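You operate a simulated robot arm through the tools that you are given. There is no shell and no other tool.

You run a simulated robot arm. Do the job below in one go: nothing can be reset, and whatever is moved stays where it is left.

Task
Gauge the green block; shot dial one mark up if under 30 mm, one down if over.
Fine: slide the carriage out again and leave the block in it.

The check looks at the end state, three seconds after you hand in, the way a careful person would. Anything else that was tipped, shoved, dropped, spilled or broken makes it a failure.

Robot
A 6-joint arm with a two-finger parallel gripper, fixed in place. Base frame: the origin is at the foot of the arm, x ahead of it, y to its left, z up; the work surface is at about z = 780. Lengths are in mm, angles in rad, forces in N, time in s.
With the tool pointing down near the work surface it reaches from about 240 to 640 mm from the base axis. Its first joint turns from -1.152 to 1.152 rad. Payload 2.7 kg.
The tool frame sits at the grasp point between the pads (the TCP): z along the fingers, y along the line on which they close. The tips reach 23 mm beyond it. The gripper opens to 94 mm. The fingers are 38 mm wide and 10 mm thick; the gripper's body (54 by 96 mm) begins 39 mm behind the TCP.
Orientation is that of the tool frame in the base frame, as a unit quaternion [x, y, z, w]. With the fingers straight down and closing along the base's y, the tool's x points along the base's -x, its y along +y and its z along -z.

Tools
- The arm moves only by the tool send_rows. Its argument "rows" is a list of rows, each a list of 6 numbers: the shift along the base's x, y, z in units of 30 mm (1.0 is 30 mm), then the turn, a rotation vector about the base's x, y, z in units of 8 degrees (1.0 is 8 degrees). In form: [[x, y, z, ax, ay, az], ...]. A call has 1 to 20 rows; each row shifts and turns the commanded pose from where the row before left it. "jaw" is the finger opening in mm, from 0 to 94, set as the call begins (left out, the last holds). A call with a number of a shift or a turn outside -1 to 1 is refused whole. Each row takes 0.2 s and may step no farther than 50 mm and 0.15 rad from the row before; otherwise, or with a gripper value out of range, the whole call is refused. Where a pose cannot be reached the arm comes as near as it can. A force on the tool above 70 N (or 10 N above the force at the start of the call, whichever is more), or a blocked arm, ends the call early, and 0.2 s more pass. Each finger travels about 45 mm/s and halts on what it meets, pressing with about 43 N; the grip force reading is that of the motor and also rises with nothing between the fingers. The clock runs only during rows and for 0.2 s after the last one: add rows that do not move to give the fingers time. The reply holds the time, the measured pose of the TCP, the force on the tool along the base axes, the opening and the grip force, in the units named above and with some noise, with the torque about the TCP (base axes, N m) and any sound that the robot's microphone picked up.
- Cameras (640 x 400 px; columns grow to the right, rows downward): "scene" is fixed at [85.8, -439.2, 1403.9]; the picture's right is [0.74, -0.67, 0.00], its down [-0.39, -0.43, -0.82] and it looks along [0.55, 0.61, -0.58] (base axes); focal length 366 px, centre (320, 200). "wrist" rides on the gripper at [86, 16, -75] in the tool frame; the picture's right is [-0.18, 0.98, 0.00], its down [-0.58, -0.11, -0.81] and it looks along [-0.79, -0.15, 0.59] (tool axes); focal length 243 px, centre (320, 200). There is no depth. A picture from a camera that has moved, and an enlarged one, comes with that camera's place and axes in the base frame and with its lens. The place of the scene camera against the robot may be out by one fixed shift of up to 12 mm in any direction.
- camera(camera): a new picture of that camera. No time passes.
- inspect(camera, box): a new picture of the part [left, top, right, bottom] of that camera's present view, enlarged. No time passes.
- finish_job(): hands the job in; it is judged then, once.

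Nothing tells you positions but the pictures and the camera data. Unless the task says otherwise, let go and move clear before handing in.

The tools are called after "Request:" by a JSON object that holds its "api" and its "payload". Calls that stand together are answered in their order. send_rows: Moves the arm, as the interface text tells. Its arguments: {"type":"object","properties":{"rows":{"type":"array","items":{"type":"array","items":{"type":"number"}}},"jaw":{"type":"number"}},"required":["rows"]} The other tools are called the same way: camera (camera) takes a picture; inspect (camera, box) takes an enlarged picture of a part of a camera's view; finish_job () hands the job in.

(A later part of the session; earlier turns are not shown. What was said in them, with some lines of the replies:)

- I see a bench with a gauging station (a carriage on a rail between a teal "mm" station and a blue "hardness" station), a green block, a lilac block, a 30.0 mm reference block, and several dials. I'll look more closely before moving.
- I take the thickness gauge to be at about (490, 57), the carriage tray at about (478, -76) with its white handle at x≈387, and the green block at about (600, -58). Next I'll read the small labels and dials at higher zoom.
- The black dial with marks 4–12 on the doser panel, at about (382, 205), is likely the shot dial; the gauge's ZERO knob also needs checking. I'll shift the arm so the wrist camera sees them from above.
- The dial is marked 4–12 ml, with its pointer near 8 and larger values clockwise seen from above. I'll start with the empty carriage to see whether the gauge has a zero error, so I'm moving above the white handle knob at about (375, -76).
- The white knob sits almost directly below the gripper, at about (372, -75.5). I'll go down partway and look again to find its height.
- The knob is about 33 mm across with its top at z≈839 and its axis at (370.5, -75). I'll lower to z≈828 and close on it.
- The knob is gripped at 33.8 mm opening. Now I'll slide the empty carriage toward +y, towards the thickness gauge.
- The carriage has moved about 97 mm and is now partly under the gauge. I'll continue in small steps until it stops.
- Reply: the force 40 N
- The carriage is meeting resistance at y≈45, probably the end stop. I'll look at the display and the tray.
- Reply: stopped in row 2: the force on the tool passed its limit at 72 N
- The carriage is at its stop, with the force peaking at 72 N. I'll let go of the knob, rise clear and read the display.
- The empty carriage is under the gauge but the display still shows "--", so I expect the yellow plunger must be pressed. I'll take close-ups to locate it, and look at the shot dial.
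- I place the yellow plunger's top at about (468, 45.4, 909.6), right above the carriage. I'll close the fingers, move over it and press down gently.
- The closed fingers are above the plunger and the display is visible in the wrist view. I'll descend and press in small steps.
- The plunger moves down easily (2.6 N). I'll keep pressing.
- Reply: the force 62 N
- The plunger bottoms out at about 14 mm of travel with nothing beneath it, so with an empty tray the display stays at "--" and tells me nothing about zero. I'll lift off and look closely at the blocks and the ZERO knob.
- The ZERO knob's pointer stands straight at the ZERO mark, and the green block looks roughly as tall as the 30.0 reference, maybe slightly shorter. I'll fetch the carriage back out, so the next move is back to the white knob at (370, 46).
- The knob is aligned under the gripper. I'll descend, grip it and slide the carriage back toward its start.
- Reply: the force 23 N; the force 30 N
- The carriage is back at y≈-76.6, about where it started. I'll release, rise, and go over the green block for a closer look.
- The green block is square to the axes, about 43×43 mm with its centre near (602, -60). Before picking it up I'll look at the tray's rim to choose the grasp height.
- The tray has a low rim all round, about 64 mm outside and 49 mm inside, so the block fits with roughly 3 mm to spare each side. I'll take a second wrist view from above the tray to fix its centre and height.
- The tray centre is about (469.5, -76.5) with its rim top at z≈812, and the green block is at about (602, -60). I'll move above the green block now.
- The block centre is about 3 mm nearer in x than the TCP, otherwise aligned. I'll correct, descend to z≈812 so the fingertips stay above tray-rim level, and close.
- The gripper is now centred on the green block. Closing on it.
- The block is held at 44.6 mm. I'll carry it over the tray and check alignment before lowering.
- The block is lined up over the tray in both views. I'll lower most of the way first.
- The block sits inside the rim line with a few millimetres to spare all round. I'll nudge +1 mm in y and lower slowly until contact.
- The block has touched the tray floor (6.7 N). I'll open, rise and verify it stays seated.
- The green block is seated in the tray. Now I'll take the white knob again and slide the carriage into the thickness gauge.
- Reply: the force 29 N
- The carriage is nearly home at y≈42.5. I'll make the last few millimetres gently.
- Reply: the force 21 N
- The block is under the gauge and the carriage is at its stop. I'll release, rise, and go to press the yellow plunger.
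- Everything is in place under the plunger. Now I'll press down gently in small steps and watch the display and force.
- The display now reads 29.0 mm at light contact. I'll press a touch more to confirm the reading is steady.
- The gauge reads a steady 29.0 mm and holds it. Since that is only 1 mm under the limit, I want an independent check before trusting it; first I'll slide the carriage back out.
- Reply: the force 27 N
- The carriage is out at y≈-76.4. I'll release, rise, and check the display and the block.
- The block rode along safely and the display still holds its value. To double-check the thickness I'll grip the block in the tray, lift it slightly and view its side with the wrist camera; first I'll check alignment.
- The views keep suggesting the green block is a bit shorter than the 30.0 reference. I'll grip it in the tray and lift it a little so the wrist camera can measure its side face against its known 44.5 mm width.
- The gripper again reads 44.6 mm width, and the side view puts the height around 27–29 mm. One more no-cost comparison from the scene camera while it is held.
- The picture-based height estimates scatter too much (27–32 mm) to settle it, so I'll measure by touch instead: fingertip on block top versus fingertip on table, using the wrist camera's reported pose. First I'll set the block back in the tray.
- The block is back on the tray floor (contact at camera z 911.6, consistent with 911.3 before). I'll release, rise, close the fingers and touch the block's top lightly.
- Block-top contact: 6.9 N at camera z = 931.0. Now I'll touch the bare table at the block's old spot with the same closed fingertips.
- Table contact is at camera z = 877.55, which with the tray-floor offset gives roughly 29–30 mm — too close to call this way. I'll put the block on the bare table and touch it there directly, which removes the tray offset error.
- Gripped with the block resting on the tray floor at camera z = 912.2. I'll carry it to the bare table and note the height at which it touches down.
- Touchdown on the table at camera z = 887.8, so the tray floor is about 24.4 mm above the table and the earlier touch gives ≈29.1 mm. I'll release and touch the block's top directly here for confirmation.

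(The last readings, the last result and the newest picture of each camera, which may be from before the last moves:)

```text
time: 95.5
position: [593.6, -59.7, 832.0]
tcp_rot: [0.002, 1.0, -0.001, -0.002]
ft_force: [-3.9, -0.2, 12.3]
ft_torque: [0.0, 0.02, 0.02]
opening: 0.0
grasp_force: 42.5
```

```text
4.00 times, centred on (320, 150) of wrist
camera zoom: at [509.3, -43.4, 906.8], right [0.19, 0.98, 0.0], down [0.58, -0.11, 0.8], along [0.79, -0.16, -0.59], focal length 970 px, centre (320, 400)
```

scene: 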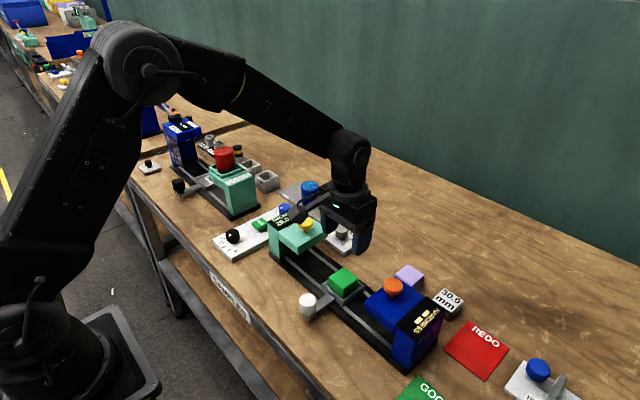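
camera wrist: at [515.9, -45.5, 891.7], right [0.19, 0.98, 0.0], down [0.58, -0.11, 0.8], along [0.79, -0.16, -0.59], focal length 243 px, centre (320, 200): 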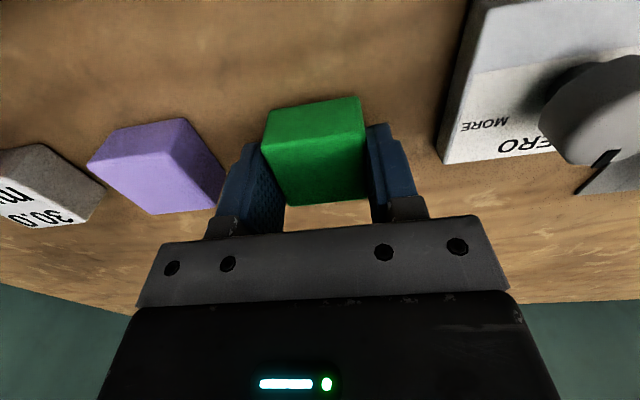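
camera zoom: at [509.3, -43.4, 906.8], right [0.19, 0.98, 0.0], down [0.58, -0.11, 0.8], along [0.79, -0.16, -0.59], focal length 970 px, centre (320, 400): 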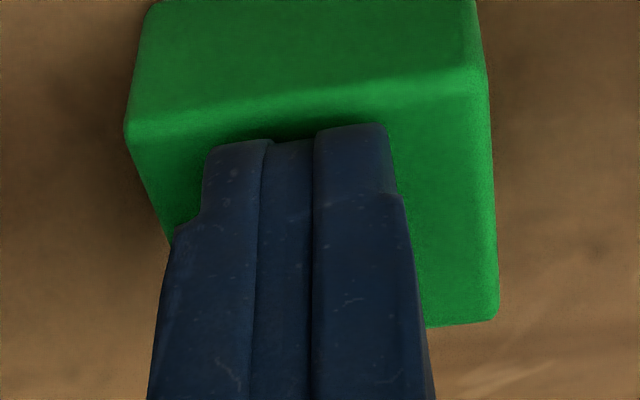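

Direct touch gives 906.9 − 877.55 ≈ 29.3 mm, which agrees with the gauge's 29.0 mm: the block is under 30 mm, so the shot dial goes up one mark. Next I'll pick the block up again to return it to the carriage.

Request:
{"api": "send_rows", "payload": {"rows": [[0, 0, 0.5, 0, 0, 0], [0.1, 0, 0.7, 0, 0, 0], [0.1, 0, 0, 0, 0, 0], [0, 0, 0, 0, 0, 0], [0, 0, 0, 0, 0, 0], [0, 0, 0, 0, 0, 0]], "jaw": 66}}

Request:
{"api": "inspect", "payload": {"camera": "wrist", "box": [200, 40, 440, 190]}}

```text
time: 96.9
position: [600.1, -59.7, 867.9]
tcp_rot: [0.002, 1.0, -0.002, -0.003]
ft_force: [1.0, 0.0, 0.1]
ft_torque: [-0.01, -0.02, -0.01]
opening: 65.9
grasp_force: 0.1
```

```text
2.67 times, centred on (320, 115) of wrist
camera zoom: at [513.8, -44.1, 941.8], right [0.19, 0.98, 0.0], down [0.58, -0.11, 0.8], along [0.79, -0.16, -0.59], focal length 647 px, centre (320, 427)
```

zoom: 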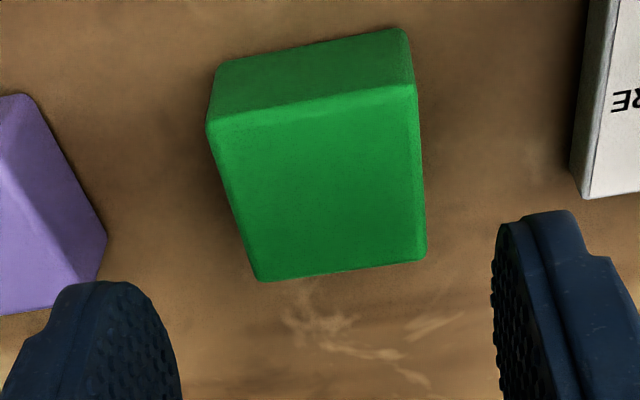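

Request:
{"api": "send_rows", "payload": {"rows": [[0.11, -0.01, -0.6, 0, 0, 0], [0, 0, -0.6, 0, 0, 0], [0, 0, -0.62, 0, 0, 0], [0, 0, 0, 0, 0, 0]]}}

Request:
{"api": "inspect", "payload": {"camera": "wrist", "box": [200, 80, 440, 230]}}

```text
time: 97.9
position: [603.4, -61.2, 811.9]
tcp_rot: [0.002, 1.0, -0.002, -0.002]
ft_force: [0.1, -0.1, -0.5]
ft_torque: [-0.01, -0.01, -0.05]
opening: 65.9
grasp_force: 0.2
```

```text
2.67 times, centred on (320, 155) of wrist
camera zoom: at [517.8, -44.4, 886.4], right [0.19, 0.98, 0.0], down [0.58, -0.11, 0.8], along [0.79, -0.16, -0.59], focal length 647 px, centre (320, 320)
```

zoom: 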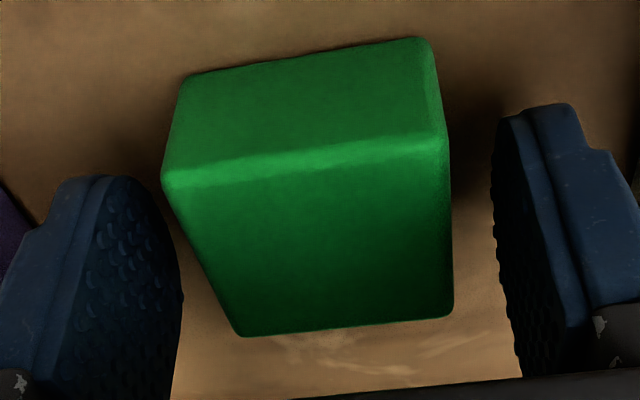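

Request:
{"api": "send_rows", "payload": {"rows": [[0, -0.03, 0.08, 0, 0, 0], [0, 0, 0, 0, 0, 0]]}}

Request:
{"api": "send_rows", "payload": {"rows": [[0, 0, 0, 0, 0, 0], [0, 0, 0, 0, 0, 0], [0, 0, 0, 0, 0, 0], [0, 0, 0, 0, 0, 0]], "jaw": 30}}

Request:
{"api": "inspect", "payload": {"camera": "wrist", "box": [200, 80, 440, 230]}}

```text
time: 98.5
position: [604.2, -61.4, 814.6]
tcp_rot: [0.004, 1.0, -0.001, -0.003]
ft_force: [0.1, -0.3, 0.3]
ft_torque: [-0.02, 0.02, -0.01]
opening: 66.2
grasp_force: 0.0
```

```text
time: 99.5
position: [603.2, -61.0, 814.1]
tcp_rot: [0.003, 1.0, -0.001, -0.002]
ft_force: [0.7, -0.2, 0.7]
ft_torque: [-0.01, -0.03, 0.02]
opening: 44.7
grasp_force: 43.2
```

```text
2.67 times, centred on (320, 155) of wrist
camera zoom: at [517.7, -45.2, 889.0], right [0.19, 0.98, 0.0], down [0.58, -0.11, 0.8], along [0.79, -0.16, -0.59], focal length 647 px, centre (320, 320)
```

zoom: 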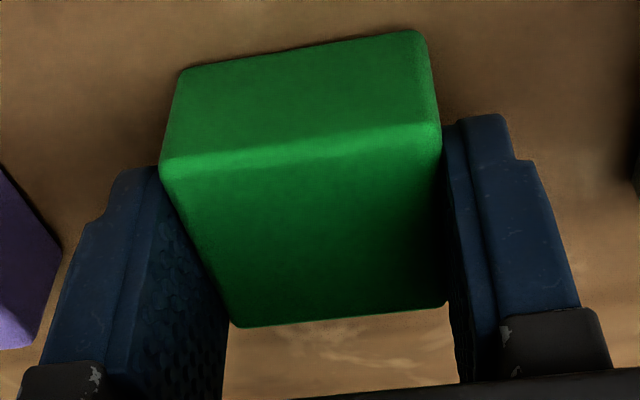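

The block is gripped at camera z = 889.0. I'll carry it back over the tray and check alignment.

Request:
{"api": "send_rows", "payload": {"rows": [[0, 0, 0.6, 0, 0, 0], [0, 0, 1.0, 0, 0, 0], [-0.9, -0.1, 0.2, 0, 0, 0], [-0.9, -0.1, 0, 0, 0, 0], [-0.9, -0.1, 0, 0, 0, 0], [-0.9, -0.1, 0, 0, 0, 0], [-0.87, -0.09, 0, 0, 0, 0], [0, 0, -0.5, 0, 0, 0], [0, 0, 0, 0, 0, 0]]}}

Request:
{"api": "inspect", "payload": {"camera": "wrist", "box": [200, 0, 440, 150]}}

Request:
{"api": "inspect", "payload": {"camera": "scene", "box": [280, 220, 400, 310]}}

```text
time: 101.5
position: [470.7, -76.7, 855.8]
tcp_rot: [0.002, 1.0, -0.001, -0.004]
ft_force: [-0.2, -0.5, 0.0]
ft_torque: [0.01, 0.0, 0.01]
opening: 44.5
grasp_force: 43.0
```

```text
2.67 times, centred on (320, 75) of wrist
camera zoom: at [384.7, -59.7, 929.1], right [0.19, 0.98, 0.0], down [0.58, -0.11, 0.8], along [0.79, -0.16, -0.59], focal length 647 px, centre (320, 533)
```

zoom: 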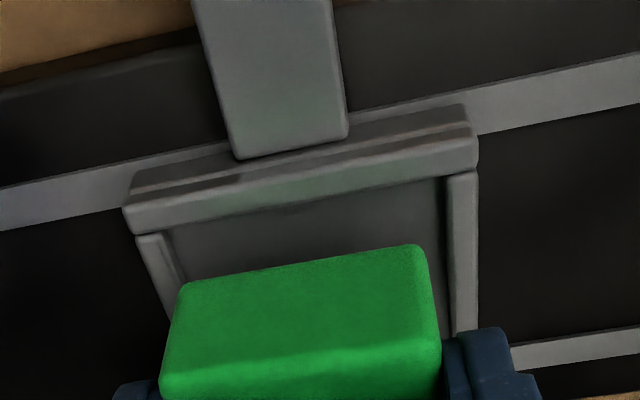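

```text
4.44 times, centred on (340, 265) of scene
camera zoom: at [85.8, -439.2, 1403.9], right [0.74, -0.67, 0.0], down [-0.39, -0.43, -0.82], along [0.55, 0.61, -0.58], focal length 1625 px, centre (231, -89)
```

zoom: 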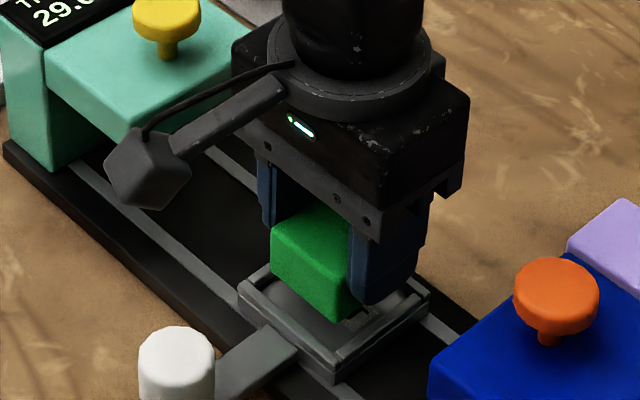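

Request:
{"api": "send_rows", "payload": {"rows": [[-0.09, 0.05, -0.1, 0, 0, 0], [0, 0, -0.2, 0, 0, 0], [0, 0, -0.1, 0, 0, 0], [0, 0, 0, 0, 0, 0]]}}

Request:
{"api": "inspect", "payload": {"camera": "wrist", "box": [200, 40, 440, 190]}}

```text
time: 102.5
position: [467.0, -73.3, 843.5]
tcp_rot: [0.002, 1.0, -0.001, -0.003]
ft_force: [-0.2, -0.3, 0.0]
ft_torque: [-0.03, -0.03, -0.01]
opening: 44.3
grasp_force: 43.0
```

```text
2.67 times, centred on (320, 115) of wrist
camera zoom: at [381.6, -57.9, 917.0], right [0.19, 0.98, 0.0], down [0.58, -0.11, 0.8], along [0.79, -0.16, -0.59], focal length 647 px, centre (320, 427)
```

zoom: 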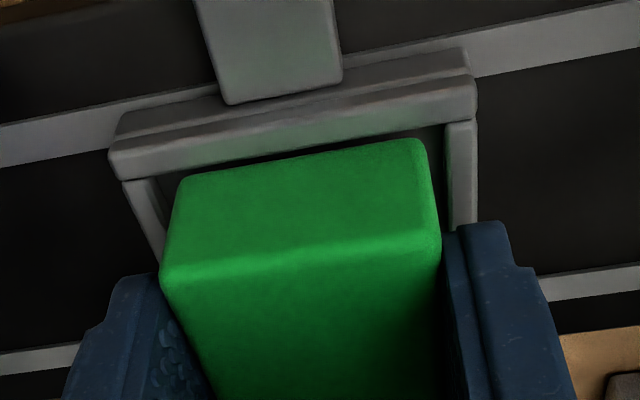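

Request:
{"api": "send_rows", "payload": {"rows": [[0, 0, -0.06, 0, 0, 0], [0, 0, -0.04, 0, 0, 0], [0, 0, 0, 0, 0, 0]]}}

Request:
{"api": "send_rows", "payload": {"rows": [[0, 0, -0.04, 0, 0, 0], [0, 0, 0, 0, 0, 0]]}}

Request:
{"api": "inspect", "payload": {"camera": "wrist", "box": [200, 40, 440, 190]}}

```text
time: 103.3
position: [467.9, -73.2, 839.0]
tcp_rot: [0.002, 1.0, -0.002, -0.002]
ft_force: [0.2, 0.1, 0.0]
ft_torque: [0.03, 0.02, -0.02]
opening: 44.4
grasp_force: 43.1
```

```text
time: 103.9
position: [467.1, -73.8, 839.3]
tcp_rot: [0.003, 1.0, -0.002, -0.002]
ft_force: [-0.9, 0.2, 3.6]
ft_torque: [0.05, 0.01, 0.0]
opening: 44.4
grasp_force: 42.7
```

```text
2.67 times, centred on (320, 115) of wrist
camera zoom: at [381.9, -57.8, 912.9], right [0.19, 0.98, 0.0], down [0.58, -0.11, 0.8], along [0.79, -0.16, -0.59], focal length 647 px, centre (320, 427)
```

zoom: 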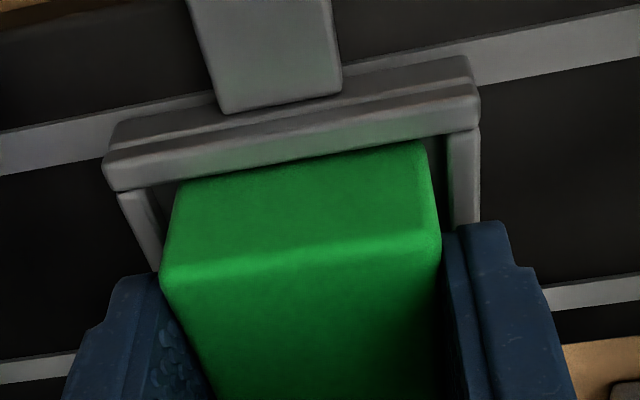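

The block touched the tray floor (3.6 N). Releasing and rising to verify it is seated.

Request:
{"api": "send_rows", "payload": {"rows": [[0, 0, 0, 0, 0, 0], [0, 0, 0, 0, 0, 0], [0, 0, 0, 0, 0, 0]], "jaw": 66}}

Request:
{"api": "send_rows", "payload": {"rows": [[0, 0, 0.6, 0, 0, 0], [0, 0, 0.9, 0, 0, 0], [0, 0, 0.9, 0, 0, 0], [-0.5, 0.3, 0.9, 0, 0, 0], [-0.8, 0.6, 0.5, 0, 0, 0], [-0.8, 0.8, 0.3, 0, 0, 0], [-0.8, 0.9, 0, 0, 0, 0]]}}

Request:
{"api": "camera", "payload": {"camera": "wrist"}}

Request:
{"api": "camera", "payload": {"camera": "scene"}}

Request:
{"api": "inspect", "payload": {"camera": "scene", "box": [280, 240, 400, 330]}}

```text
time: 104.7
position: [467.9, -73.5, 837.4]
tcp_rot: [0.003, 1.0, -0.002, -0.003]
ft_force: [0.8, -0.2, 0.3]
ft_torque: [-0.03, -0.01, -0.02]
opening: 66.1
grasp_force: 0.1
```

```text
time: 106.3
position: [377.4, 3.1, 958.5]
tcp_rot: [0.003, 1.0, -0.002, -0.003]
ft_force: [0.9, -0.3, 0.5]
ft_torque: [0.02, 0.04, 0.0]
opening: 66.0
grasp_force: 0.0
```

```text
taken
camera wrist: at [291.7, 19.3, 1032.9], right [0.19, 0.98, 0.0], down [0.58, -0.11, 0.8], along [0.79, -0.16, -0.6], focal length 243 px, centre (320, 200)
```

wrist: 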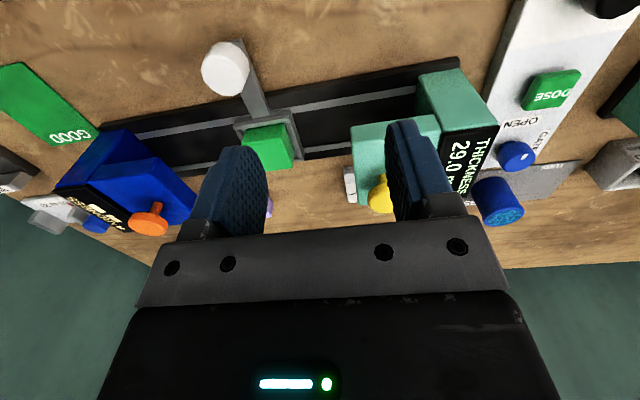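

```text
taken
```

scene: 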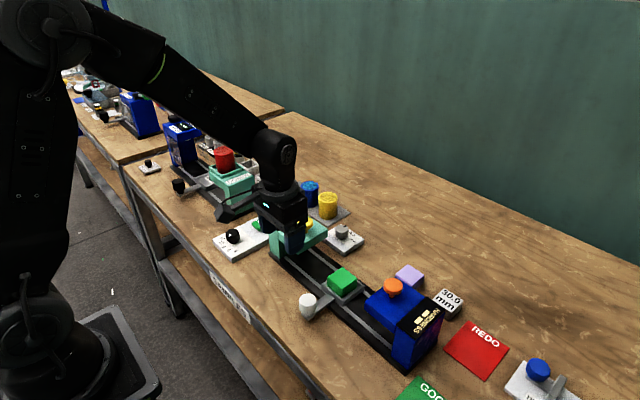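

```text
4.44 times, centred on (340, 285) of scene
camera zoom: at [85.8, -439.2, 1403.9], right [0.74, -0.67, 0.0], down [-0.39, -0.43, -0.82], along [0.55, 0.61, -0.58], focal length 1625 px, centre (231, -178)
```

zoom: 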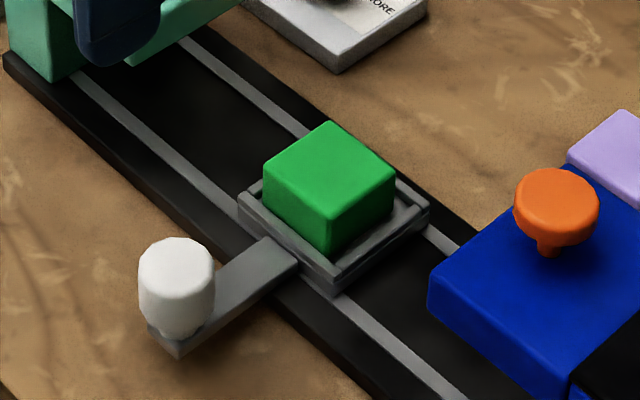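

The green block sits in the carriage, the carriage is out at its starting place, and the display still shows 29.0 mm. Now for the shot dial at about (373, 208): I'll move above it and look at the marks and pointer.

Request:
{"api": "send_rows", "payload": {"rows": [[0, 0.97, 0.1, 0, 0, 0], [0, 0.97, 0.1, 0, 0, 0], [0, 0.97, 0, 0, 0, 0], [0, 0.97, 0, 0, 0, 0], [0, 0.97, 0, 0, 0, 0], [-0.1, 0.97, 0, 0, 0, 0], [-0.1, 0.97, 0, 0, 0, 0], [0, 0, 0, 0, 0, 0]]}}

Request:
{"api": "camera", "payload": {"camera": "wrist"}}

Request:
{"api": "inspect", "payload": {"camera": "wrist", "box": [240, 0, 400, 120]}}

Request:
{"api": "inspect", "payload": {"camera": "scene", "box": [205, 215, 265, 265]}}

```text
time: 108.1
position: [375.2, 210.5, 966.9]
tcp_rot: [0.004, 1.0, -0.003, -0.003]
ft_force: [0.4, 0.8, 0.1]
ft_torque: [0.0, -0.02, -0.01]
opening: 65.9
grasp_force: 0.1
```

```text
taken
camera wrist: at [289.4, 226.8, 1041.4], right [0.19, 0.98, 0.0], down [0.58, -0.11, 0.8], along [0.79, -0.16, -0.59], focal length 243 px, centre (320, 200)
```

wrist: 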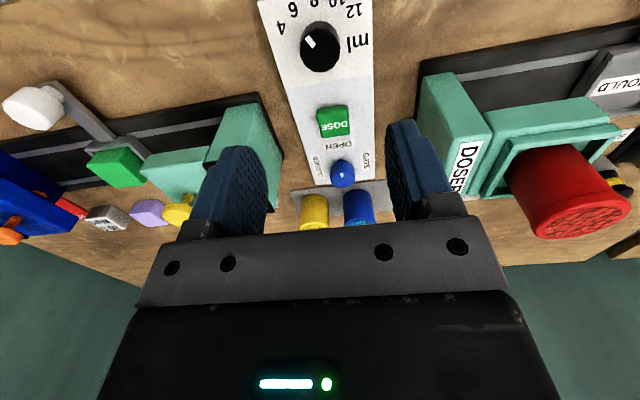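

```text
3.33 times, centred on (320, 60) of wrist
camera zoom: at [289.4, 226.8, 1041.4], right [0.19, 0.98, 0.0], down [0.58, -0.11, 0.8], along [0.79, -0.16, -0.59], focal length 809 px, centre (320, 667)
```

zoom: 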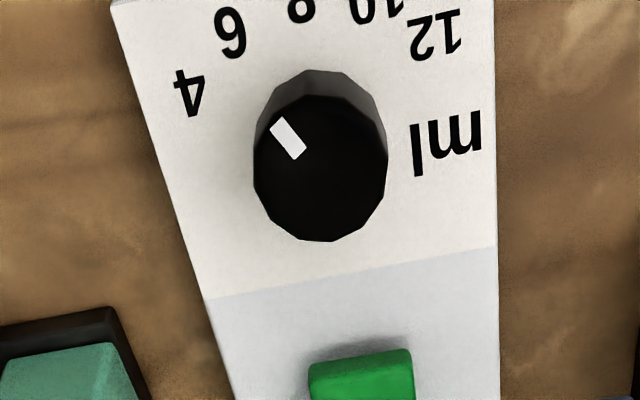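

```text
8.00 times, centred on (235, 240) of scene
camera zoom: at [85.9, -439.1, 1403.9], right [0.74, -0.67, 0.0], down [-0.39, -0.43, -0.82], along [0.55, 0.61, -0.58], focal length 2924 px, centre (1000, -120)
```

zoom: 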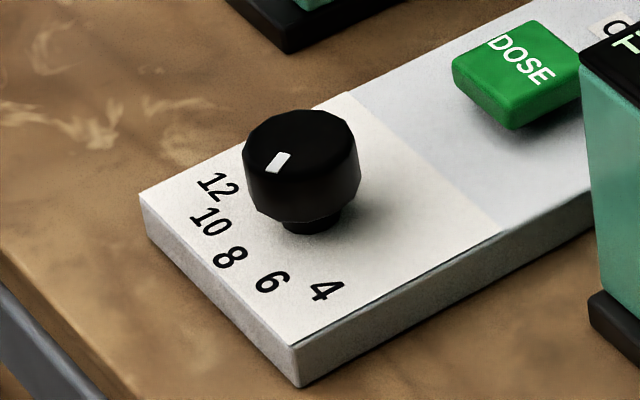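

The dial reads about 6 ml: its pointer stands some 30° clockwise-short of the 8 mark, which lies straight toward −x. One mark up is 8, a clockwise turn (seen from above); I'll descend partway over the knob and check again.

Request:
{"api": "send_rows", "payload": {"rows": [[-0.03, -0.05, -0.9, 0, 0, 0], [0, 0, -0.9, 0, 0, 0], [0, 0, 0, 0, 0, 0]]}}

Request:
{"api": "inspect", "payload": {"camera": "wrist", "box": [220, 0, 420, 150]}}

Request:
{"api": "inspect", "payload": {"camera": "wrist", "box": [270, 40, 370, 115]}}

```text
time: 108.9
position: [372.6, 205.2, 914.2]
tcp_rot: [0.003, 1.0, -0.002, -0.002]
ft_force: [0.0, -0.2, 0.2]
ft_torque: [-0.02, -0.01, -0.02]
opening: 66.0
grasp_force: 0.1
```

```text
2.67 times, centred on (320, 75) of wrist
camera zoom: at [287.1, 222.4, 988.6], right [0.19, 0.98, 0.0], down [0.58, -0.11, 0.8], along [0.79, -0.16, -0.59], focal length 647 px, centre (320, 533)
```

zoom: 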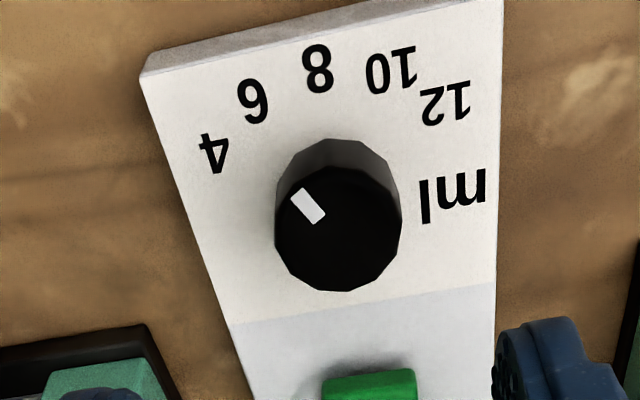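

```text
5.33 times, centred on (320, 78) of wrist
camera zoom: at [287.1, 222.4, 988.6], right [0.19, 0.98, 0.0], down [0.58, -0.11, 0.8], along [0.79, -0.16, -0.59], focal length 1294 px, centre (320, 853)
```

zoom: 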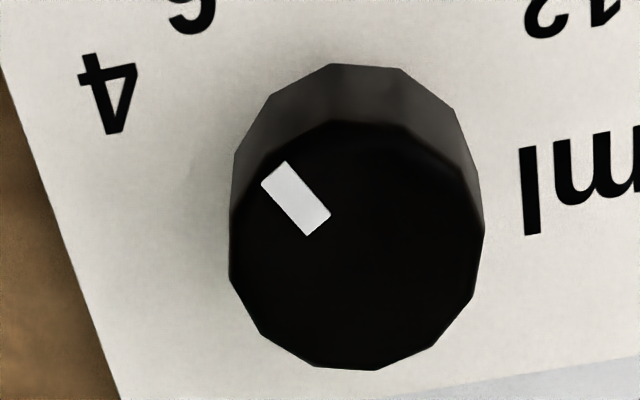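

The view is clear: the pointer is at 6 (about 29–30° off −x) and the marks are 30° apart, with 8 straight toward −x. I'll centre on the knob, descend and grip it.

Request:
{"api": "send_rows", "payload": {"rows": [[0, 0.1, -0.9, 0, 0, 0], [0, 0, -0.9, 0, 0, 0], [0, 0, -0.7, 0, 0, 0], [0, 0, 0, 0, 0, 0]]}}

Request:
{"api": "camera", "payload": {"camera": "wrist"}}

Request:
{"api": "inspect", "payload": {"camera": "scene", "box": [190, 190, 290, 265]}}

```text
time: 109.9
position: [376.2, 209.3, 836.6]
tcp_rot: [0.004, 1.0, -0.002, -0.001]
ft_force: [-0.4, 0.1, -0.2]
ft_torque: [0.02, -0.02, 0.02]
opening: 65.9
grasp_force: 0.0
```

```text
taken
camera wrist: at [289.7, 225.2, 911.5], right [0.19, 0.98, 0.0], down [0.58, -0.11, 0.8], along [0.79, -0.16, -0.59], focal length 243 px, centre (320, 200)
```

wrist: 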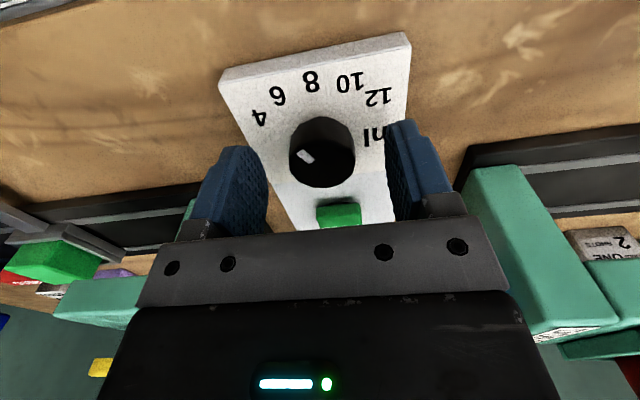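

```text
5.33 times, centred on (240, 228) of scene
camera zoom: at [85.8, -439.1, 1403.9], right [0.74, -0.67, 0.0], down [-0.39, -0.43, -0.82], along [0.55, 0.61, -0.58], focal length 1950 px, centre (747, 53)
```

zoom: 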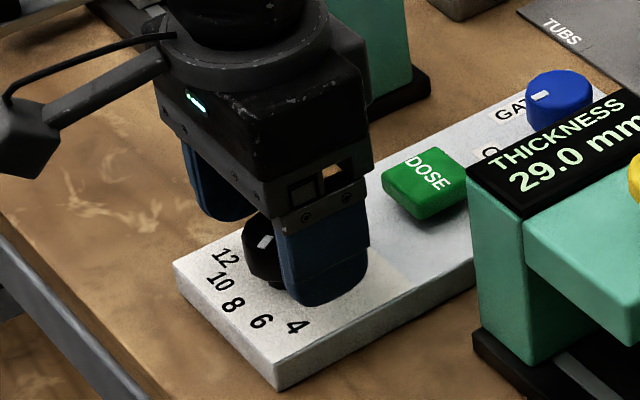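

Request:
{"api": "inspect", "payload": {"camera": "wrist", "box": [270, 100, 370, 200]}}

```text
4.00 times, centred on (320, 150) of wrist
camera zoom: at [289.7, 225.2, 911.5], right [0.19, 0.98, 0.0], down [0.58, -0.11, 0.8], along [0.79, -0.16, -0.59], focal length 970 px, centre (320, 400)
```

zoom: 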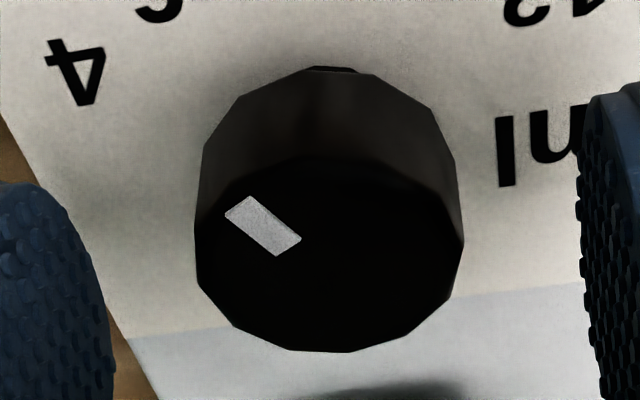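

The gripper is centred on the dial knob. I'll lower another 10 mm and close on it.

Request:
{"api": "send_rows", "payload": {"rows": [[0, 0, -0.2, 0, 0, 0], [0, 0, -0.13, 0, 0, 0], [0, 0, 0, 0, 0, 0]]}}

Request:
{"api": "send_rows", "payload": {"rows": [[0, 0, 0, 0, 0, 0], [0, 0, 0, 0, 0, 0], [0, 0, 0, 0, 0, 0], [0, 0, 0, 0, 0, 0]], "jaw": 26}}

Request:
{"api": "inspect", "payload": {"camera": "wrist", "box": [240, 80, 400, 200]}}

```text
time: 110.7
position: [373.7, 209.1, 828.0]
tcp_rot: [0.003, 1.0, -0.002, -0.003]
ft_force: [-0.6, 0.1, -0.4]
ft_torque: [0.0, 0.01, 0.01]
opening: 65.9
grasp_force: 0.2
```

```text
time: 111.7
position: [373.9, 211.0, 827.4]
tcp_rot: [0.003, 1.0, -0.001, -0.001]
ft_force: [-4.5, 18.1, -5.0]
ft_torque: [0.74, -0.33, 0.0]
opening: 33.7
grasp_force: 44.9
```

```text
3.33 times, centred on (320, 140) of wrist
camera zoom: at [287.9, 226.1, 901.9], right [0.19, 0.98, 0.0], down [0.58, -0.11, 0.8], along [0.79, -0.15, -0.59], focal length 809 px, centre (320, 400)
```

zoom: 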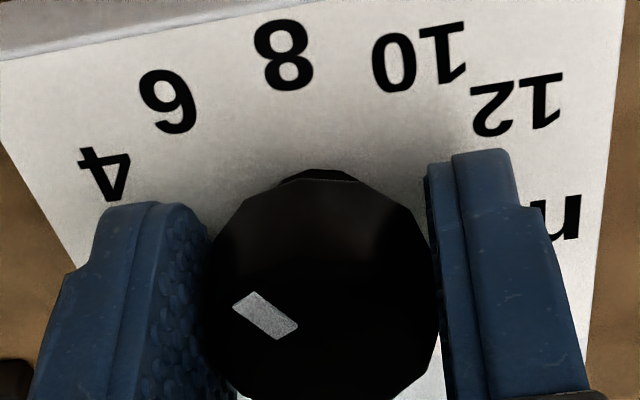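

Gripped at 33.7 mm. Now I'll turn it 30° clockwise (seen from above) in small steps.

Request:
{"api": "send_rows", "payload": {"rows": [[0, 0.04, 0, 0, 0, 0], [0, 0, 0, 0, 0, -0.5], [0, 0, 0, 0, 0, -0.5], [0, 0, 0, 0, 0, -0.5], [0, 0, 0, 0, 0, -0.5], [0, 0, 0, 0, 0, 0]]}}

Request:
{"api": "inspect", "payload": {"camera": "wrist", "box": [240, 80, 400, 200]}}

```text
time: 113.1
position: [373.0, 210.2, 827.2]
tcp_rot: [0.143, 0.99, -0.002, -0.003]
ft_force: [3.7, 28.2, -24.7]
ft_torque: [0.7, 0.69, 0.03]
opening: 33.7
grasp_force: 44.9
```

```text
3.33 times, centred on (320, 140) of wrist
camera zoom: at [296.1, 249.6, 902.0], right [0.45, 0.89, 0.0], down [0.53, -0.27, 0.8], along [0.72, -0.37, -0.59], focal length 809 px, centre (320, 400)
```

zoom: 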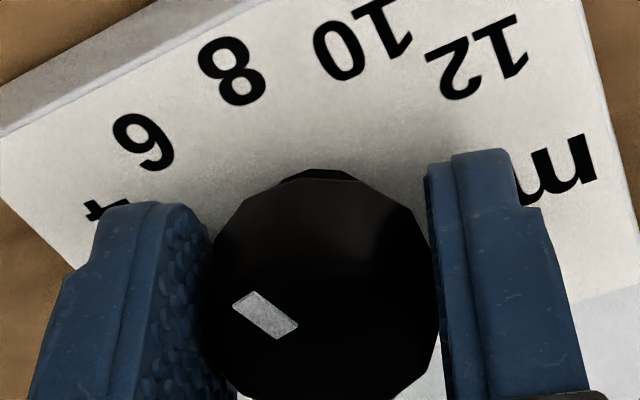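

The knob turns with the gripper, 16° so far. I'll ease the side load slightly and turn the remaining 14°.

Request:
{"api": "send_rows", "payload": {"rows": [[0, 0.04, -0.03, 0, 0, 0], [0, 0, 0, 0, 0, -0.45], [0, 0, 0, 0, 0, -0.45], [0, 0, 0, 0, 0, -0.45], [0, 0, 0, 0, 0, -0.4], [0, 0, 0, 0, 0, 0]]}}

Request:
{"api": "inspect", "payload": {"camera": "wrist", "box": [240, 80, 400, 200]}}

Request:
{"api": "inspect", "payload": {"camera": "scene", "box": [190, 190, 290, 265]}}

```text
time: 114.5
position: [374.0, 210.1, 828.6]
tcp_rot: [0.263, 0.965, 0.0, -0.003]
ft_force: [18.0, -0.6, -27.8]
ft_torque: [0.19, -0.49, 0.01]
opening: 33.9
grasp_force: 45.5
```

```text
3.33 times, centred on (320, 140) of wrist
camera zoom: at [308.3, 267.7, 902.1], right [0.66, 0.75, 0.0], down [0.45, -0.39, 0.8], along [0.6, -0.53, -0.59], focal length 809 px, centre (320, 400)
```

zoom: 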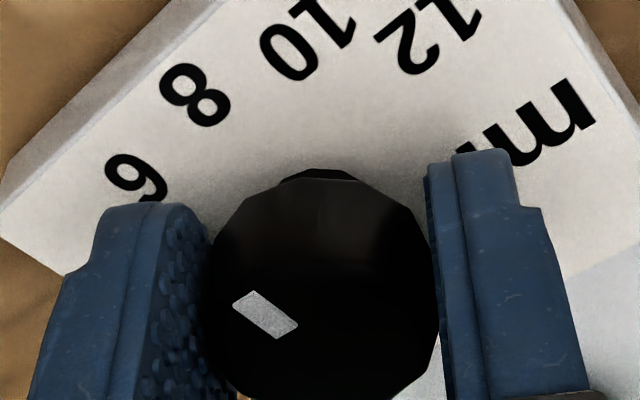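

```text
5.33 times, centred on (240, 228) of scene
camera zoom: at [86.5, -439.0, 1403.9], right [0.74, -0.67, 0.0], down [-0.39, -0.43, -0.82], along [0.55, 0.61, -0.58], focal length 1950 px, centre (747, 53)
```

zoom: 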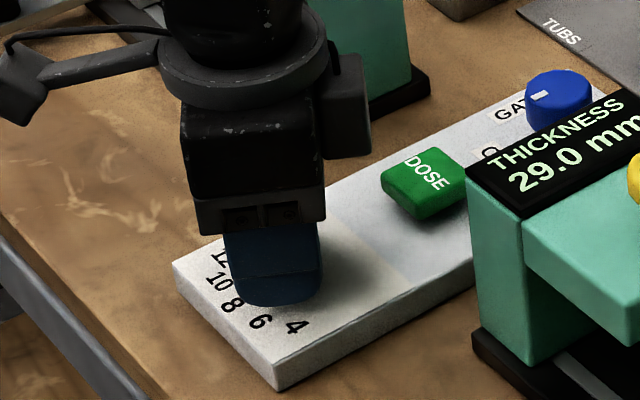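

The gripper has turned 30.1° and the pointer should now be at 8. I'll open, rise and check from above.

Request:
{"api": "send_rows", "payload": {"rows": [[0, 0, 0, 0, 0, 0], [0, 0, 0, 0, 0, 0], [0, 0, 0, 0, 0, 0], [0, 0, 0, 0, 0, 0]], "jaw": 66}}

Request:
{"api": "send_rows", "payload": {"rows": [[0, 0, 0.8, 0, 0, 0], [0, 0, 0.9, 0, 0, 0], [0, 0, 0.9, 0, 0, 0.5], [0, 0, 0.3, 0, 0, 0.9], [0, 0, 0, 0, 0, 0.9], [0, 0, 0, 0, 0, 0.9], [0, 0, 0, 0, 0, 0.55], [0, 0, 0, 0, 0, 0]]}}

Request:
{"api": "inspect", "payload": {"camera": "wrist", "box": [220, 0, 420, 150]}}

Request:
{"api": "camera", "payload": {"camera": "scene"}}

Request:
{"api": "inspect", "payload": {"camera": "scene", "box": [205, 215, 265, 265]}}

```text
time: 115.5
position: [374.5, 211.8, 828.5]
tcp_rot: [0.262, 0.965, -0.001, -0.003]
ft_force: [0.9, -1.0, 0.8]
ft_torque: [-0.03, -0.02, 0.03]
opening: 66.2
grasp_force: 0.1
```

```text
time: 117.3
position: [373.3, 211.8, 914.4]
tcp_rot: [0.004, 1.0, -0.001, -0.003]
ft_force: [0.1, -0.5, 0.3]
ft_torque: [0.01, 0.03, 0.02]
opening: 65.8
grasp_force: 0.1
```

```text
2.67 times, centred on (320, 75) of wrist
camera zoom: at [287.9, 228.0, 988.6], right [0.19, 0.98, 0.0], down [0.58, -0.11, 0.8], along [0.79, -0.15, -0.59], focal length 647 px, centre (320, 533)
```

zoom: 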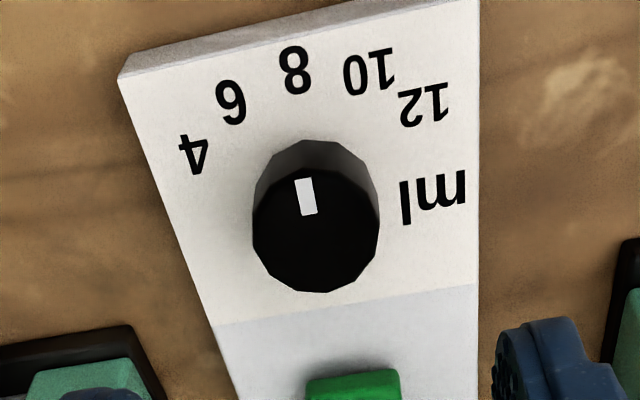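

```text
taken
```

scene: 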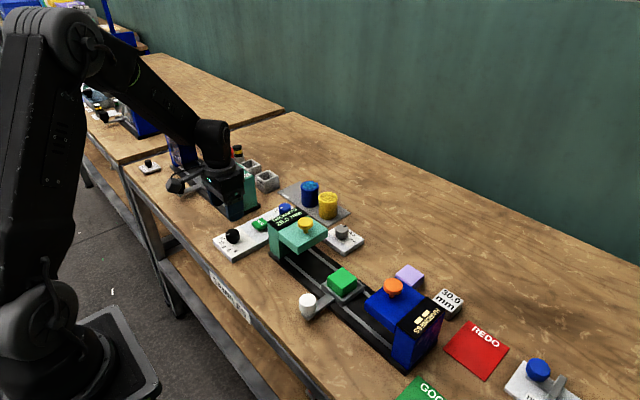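

```text
8.00 times, centred on (235, 240) of scene
camera zoom: at [85.8, -439.2, 1403.9], right [0.74, -0.67, 0.0], down [-0.39, -0.43, -0.82], along [0.55, 0.61, -0.58], focal length 2924 px, centre (1000, -120)
```

zoom: 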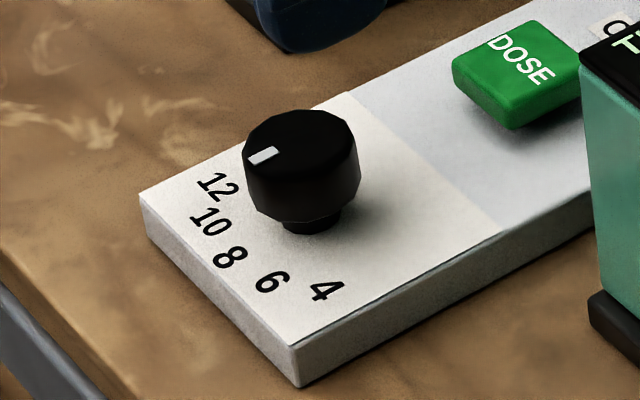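

The dial pointer now points at 8. I'll zoom in to check how exactly it lines up.

Request:
{"api": "inspect", "payload": {"camera": "wrist", "box": [280, 40, 380, 115]}}

Request:
{"api": "inspect", "payload": {"camera": "wrist", "box": [305, 55, 345, 85]}}

```text
5.33 times, centred on (330, 78) of wrist
camera zoom: at [287.9, 228.0, 988.6], right [0.19, 0.98, 0.0], down [0.58, -0.11, 0.8], along [0.79, -0.15, -0.59], focal length 1294 px, centre (267, 853)
```

zoom: 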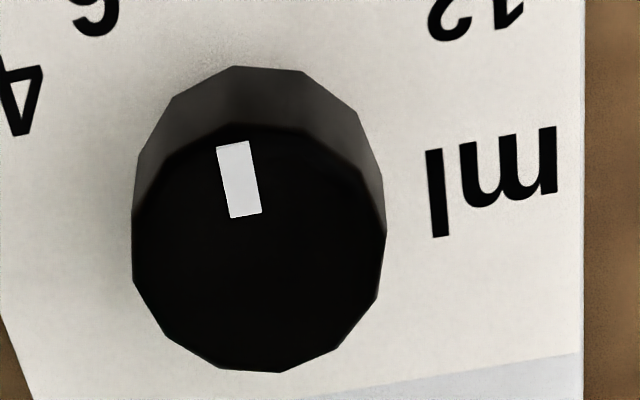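

```text
13.33 times, centred on (325, 70) of wrist
camera zoom: at [287.9, 228.0, 988.6], right [0.19, 0.98, 0.0], down [0.58, -0.11, 0.8], along [0.79, -0.15, -0.59], focal length 3235 px, centre (253, 1933)
```

zoom: 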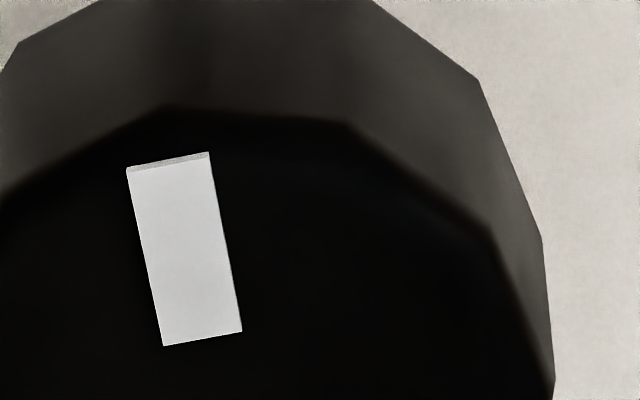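

The pointer is on 8 to within about a degree. I'll raise the arm clear and take a final look at everything.

Request:
{"api": "send_rows", "payload": {"rows": [[0, 0, 0.9, 0, 0, 0], [0, 0, 0.9, 0, 0, 0], [0, 0, 0.9, 0, 0, 0], [0, 0, 0.9, 0, 0, 0], [0, 0, 0.9, 0, 0, 0], [-0.5, 0.3, 0.5, 0, 0, 0], [0, 0, 0, 0, 0, 0]]}}

Request:
{"api": "camera", "payload": {"camera": "wrist"}}

Request:
{"api": "camera", "payload": {"camera": "scene"}}

Request:
{"api": "inspect", "payload": {"camera": "scene", "box": [200, 190, 360, 315]}}

Request:
{"api": "inspect", "payload": {"camera": "scene", "box": [280, 220, 480, 345]}}

```text
time: 118.9
position: [358.7, 219.0, 1063.1]
tcp_rot: [0.002, 1.0, -0.002, -0.003]
ft_force: [0.1, -0.6, 0.0]
ft_torque: [-0.02, 0.01, 0.01]
opening: 65.9
grasp_force: 0.1
```

```text
taken
camera wrist: at [273.3, 236.1, 1137.9], right [0.19, 0.98, 0.0], down [0.58, -0.11, 0.8], along [0.79, -0.16, -0.59], focal length 243 px, centre (320, 200)
```

wrist: 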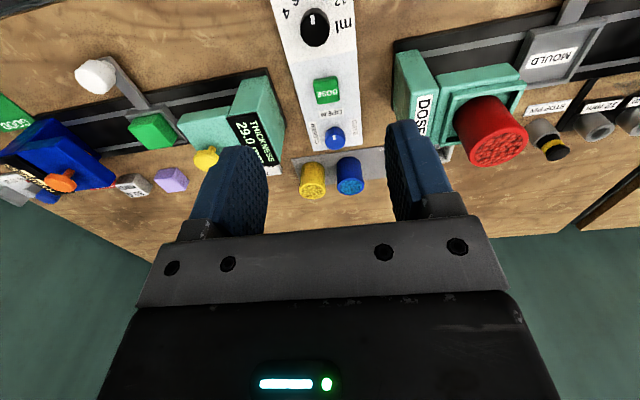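

```text
taken
```

scene: 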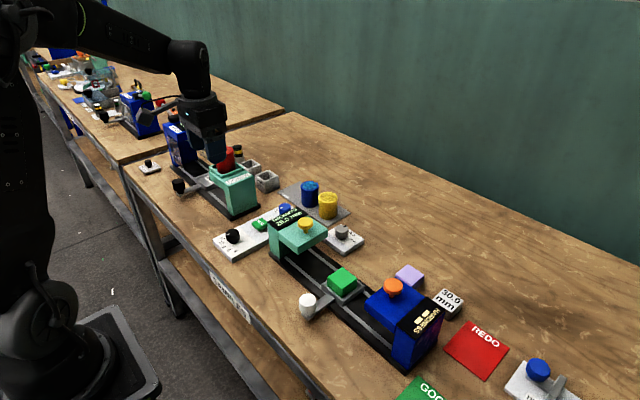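

```text
3.20 times, centred on (280, 252) of scene
camera zoom: at [85.8, -439.2, 1403.9], right [0.74, -0.67, 0.0], down [-0.39, -0.43, -0.82], along [0.55, 0.61, -0.58], focal length 1170 px, centre (448, 32)
```

zoom: 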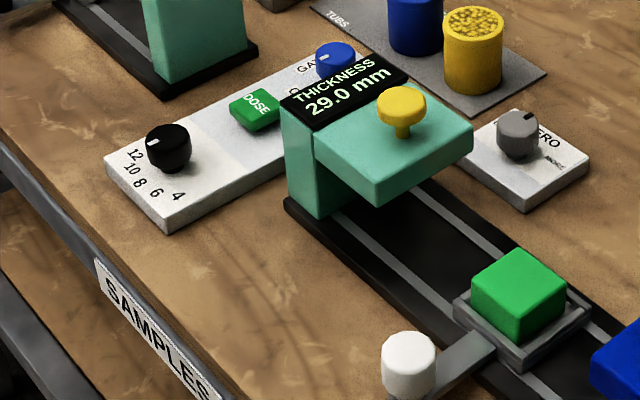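

```text
3.20 times, centred on (380, 282) of scene
camera zoom: at [85.8, -439.2, 1403.9], right [0.74, -0.67, 0.0], down [-0.39, -0.43, -0.82], along [0.55, 0.61, -0.58], focal length 1170 px, centre (128, -64)
```

zoom: 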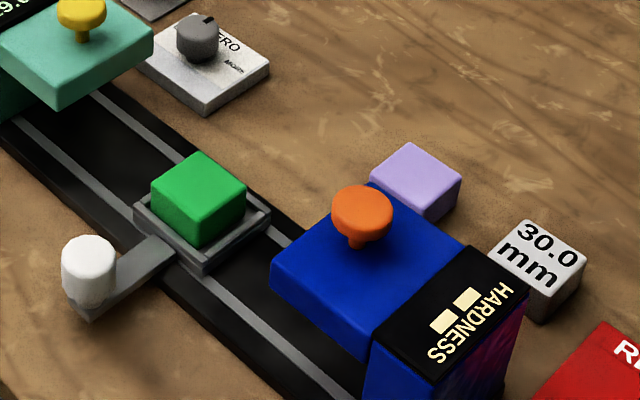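

The arm is clear. The green block is seated in the carriage, which is back out at its starting position. The gauge reads 29.0 mm (under 30 mm), the shot dial has gone from 6 to 8, and the other items look undisturbed, so I'm handing in.

Request:
{"api": "finish_job", "payload": {}}

```text
The job is handed in.
```

The green block gauged at 29.0 mm, which is under 30 mm, so I turned the shot dial up one mark, from 6 to 8 ml. I took the shot dial to be the black "ml" dial on the doser panel; I saw no "SHOT" label on it.

- **Carriage and block:** The carriage is slid out to where it started, and the green block is sitting in its tray.
- **Is the gauge right?** The reading was only 1 mm under the limit, so I checked the height by touching the block top and the table with the fingertips. That gave about 29.3–29.4 mm, also under 30. I did not run the 30.0 mm reference block through the gauge, because I couldn't reach it without risking a bump into the hardness station.
- **Dial setting:** The pointer is within about a degree of the 8 mark.
- **Everything else:** During the touch check the block went onto the table and then back into the tray. The other items look undisturbed in the final pictures. The gripper is open and the arm is clear.
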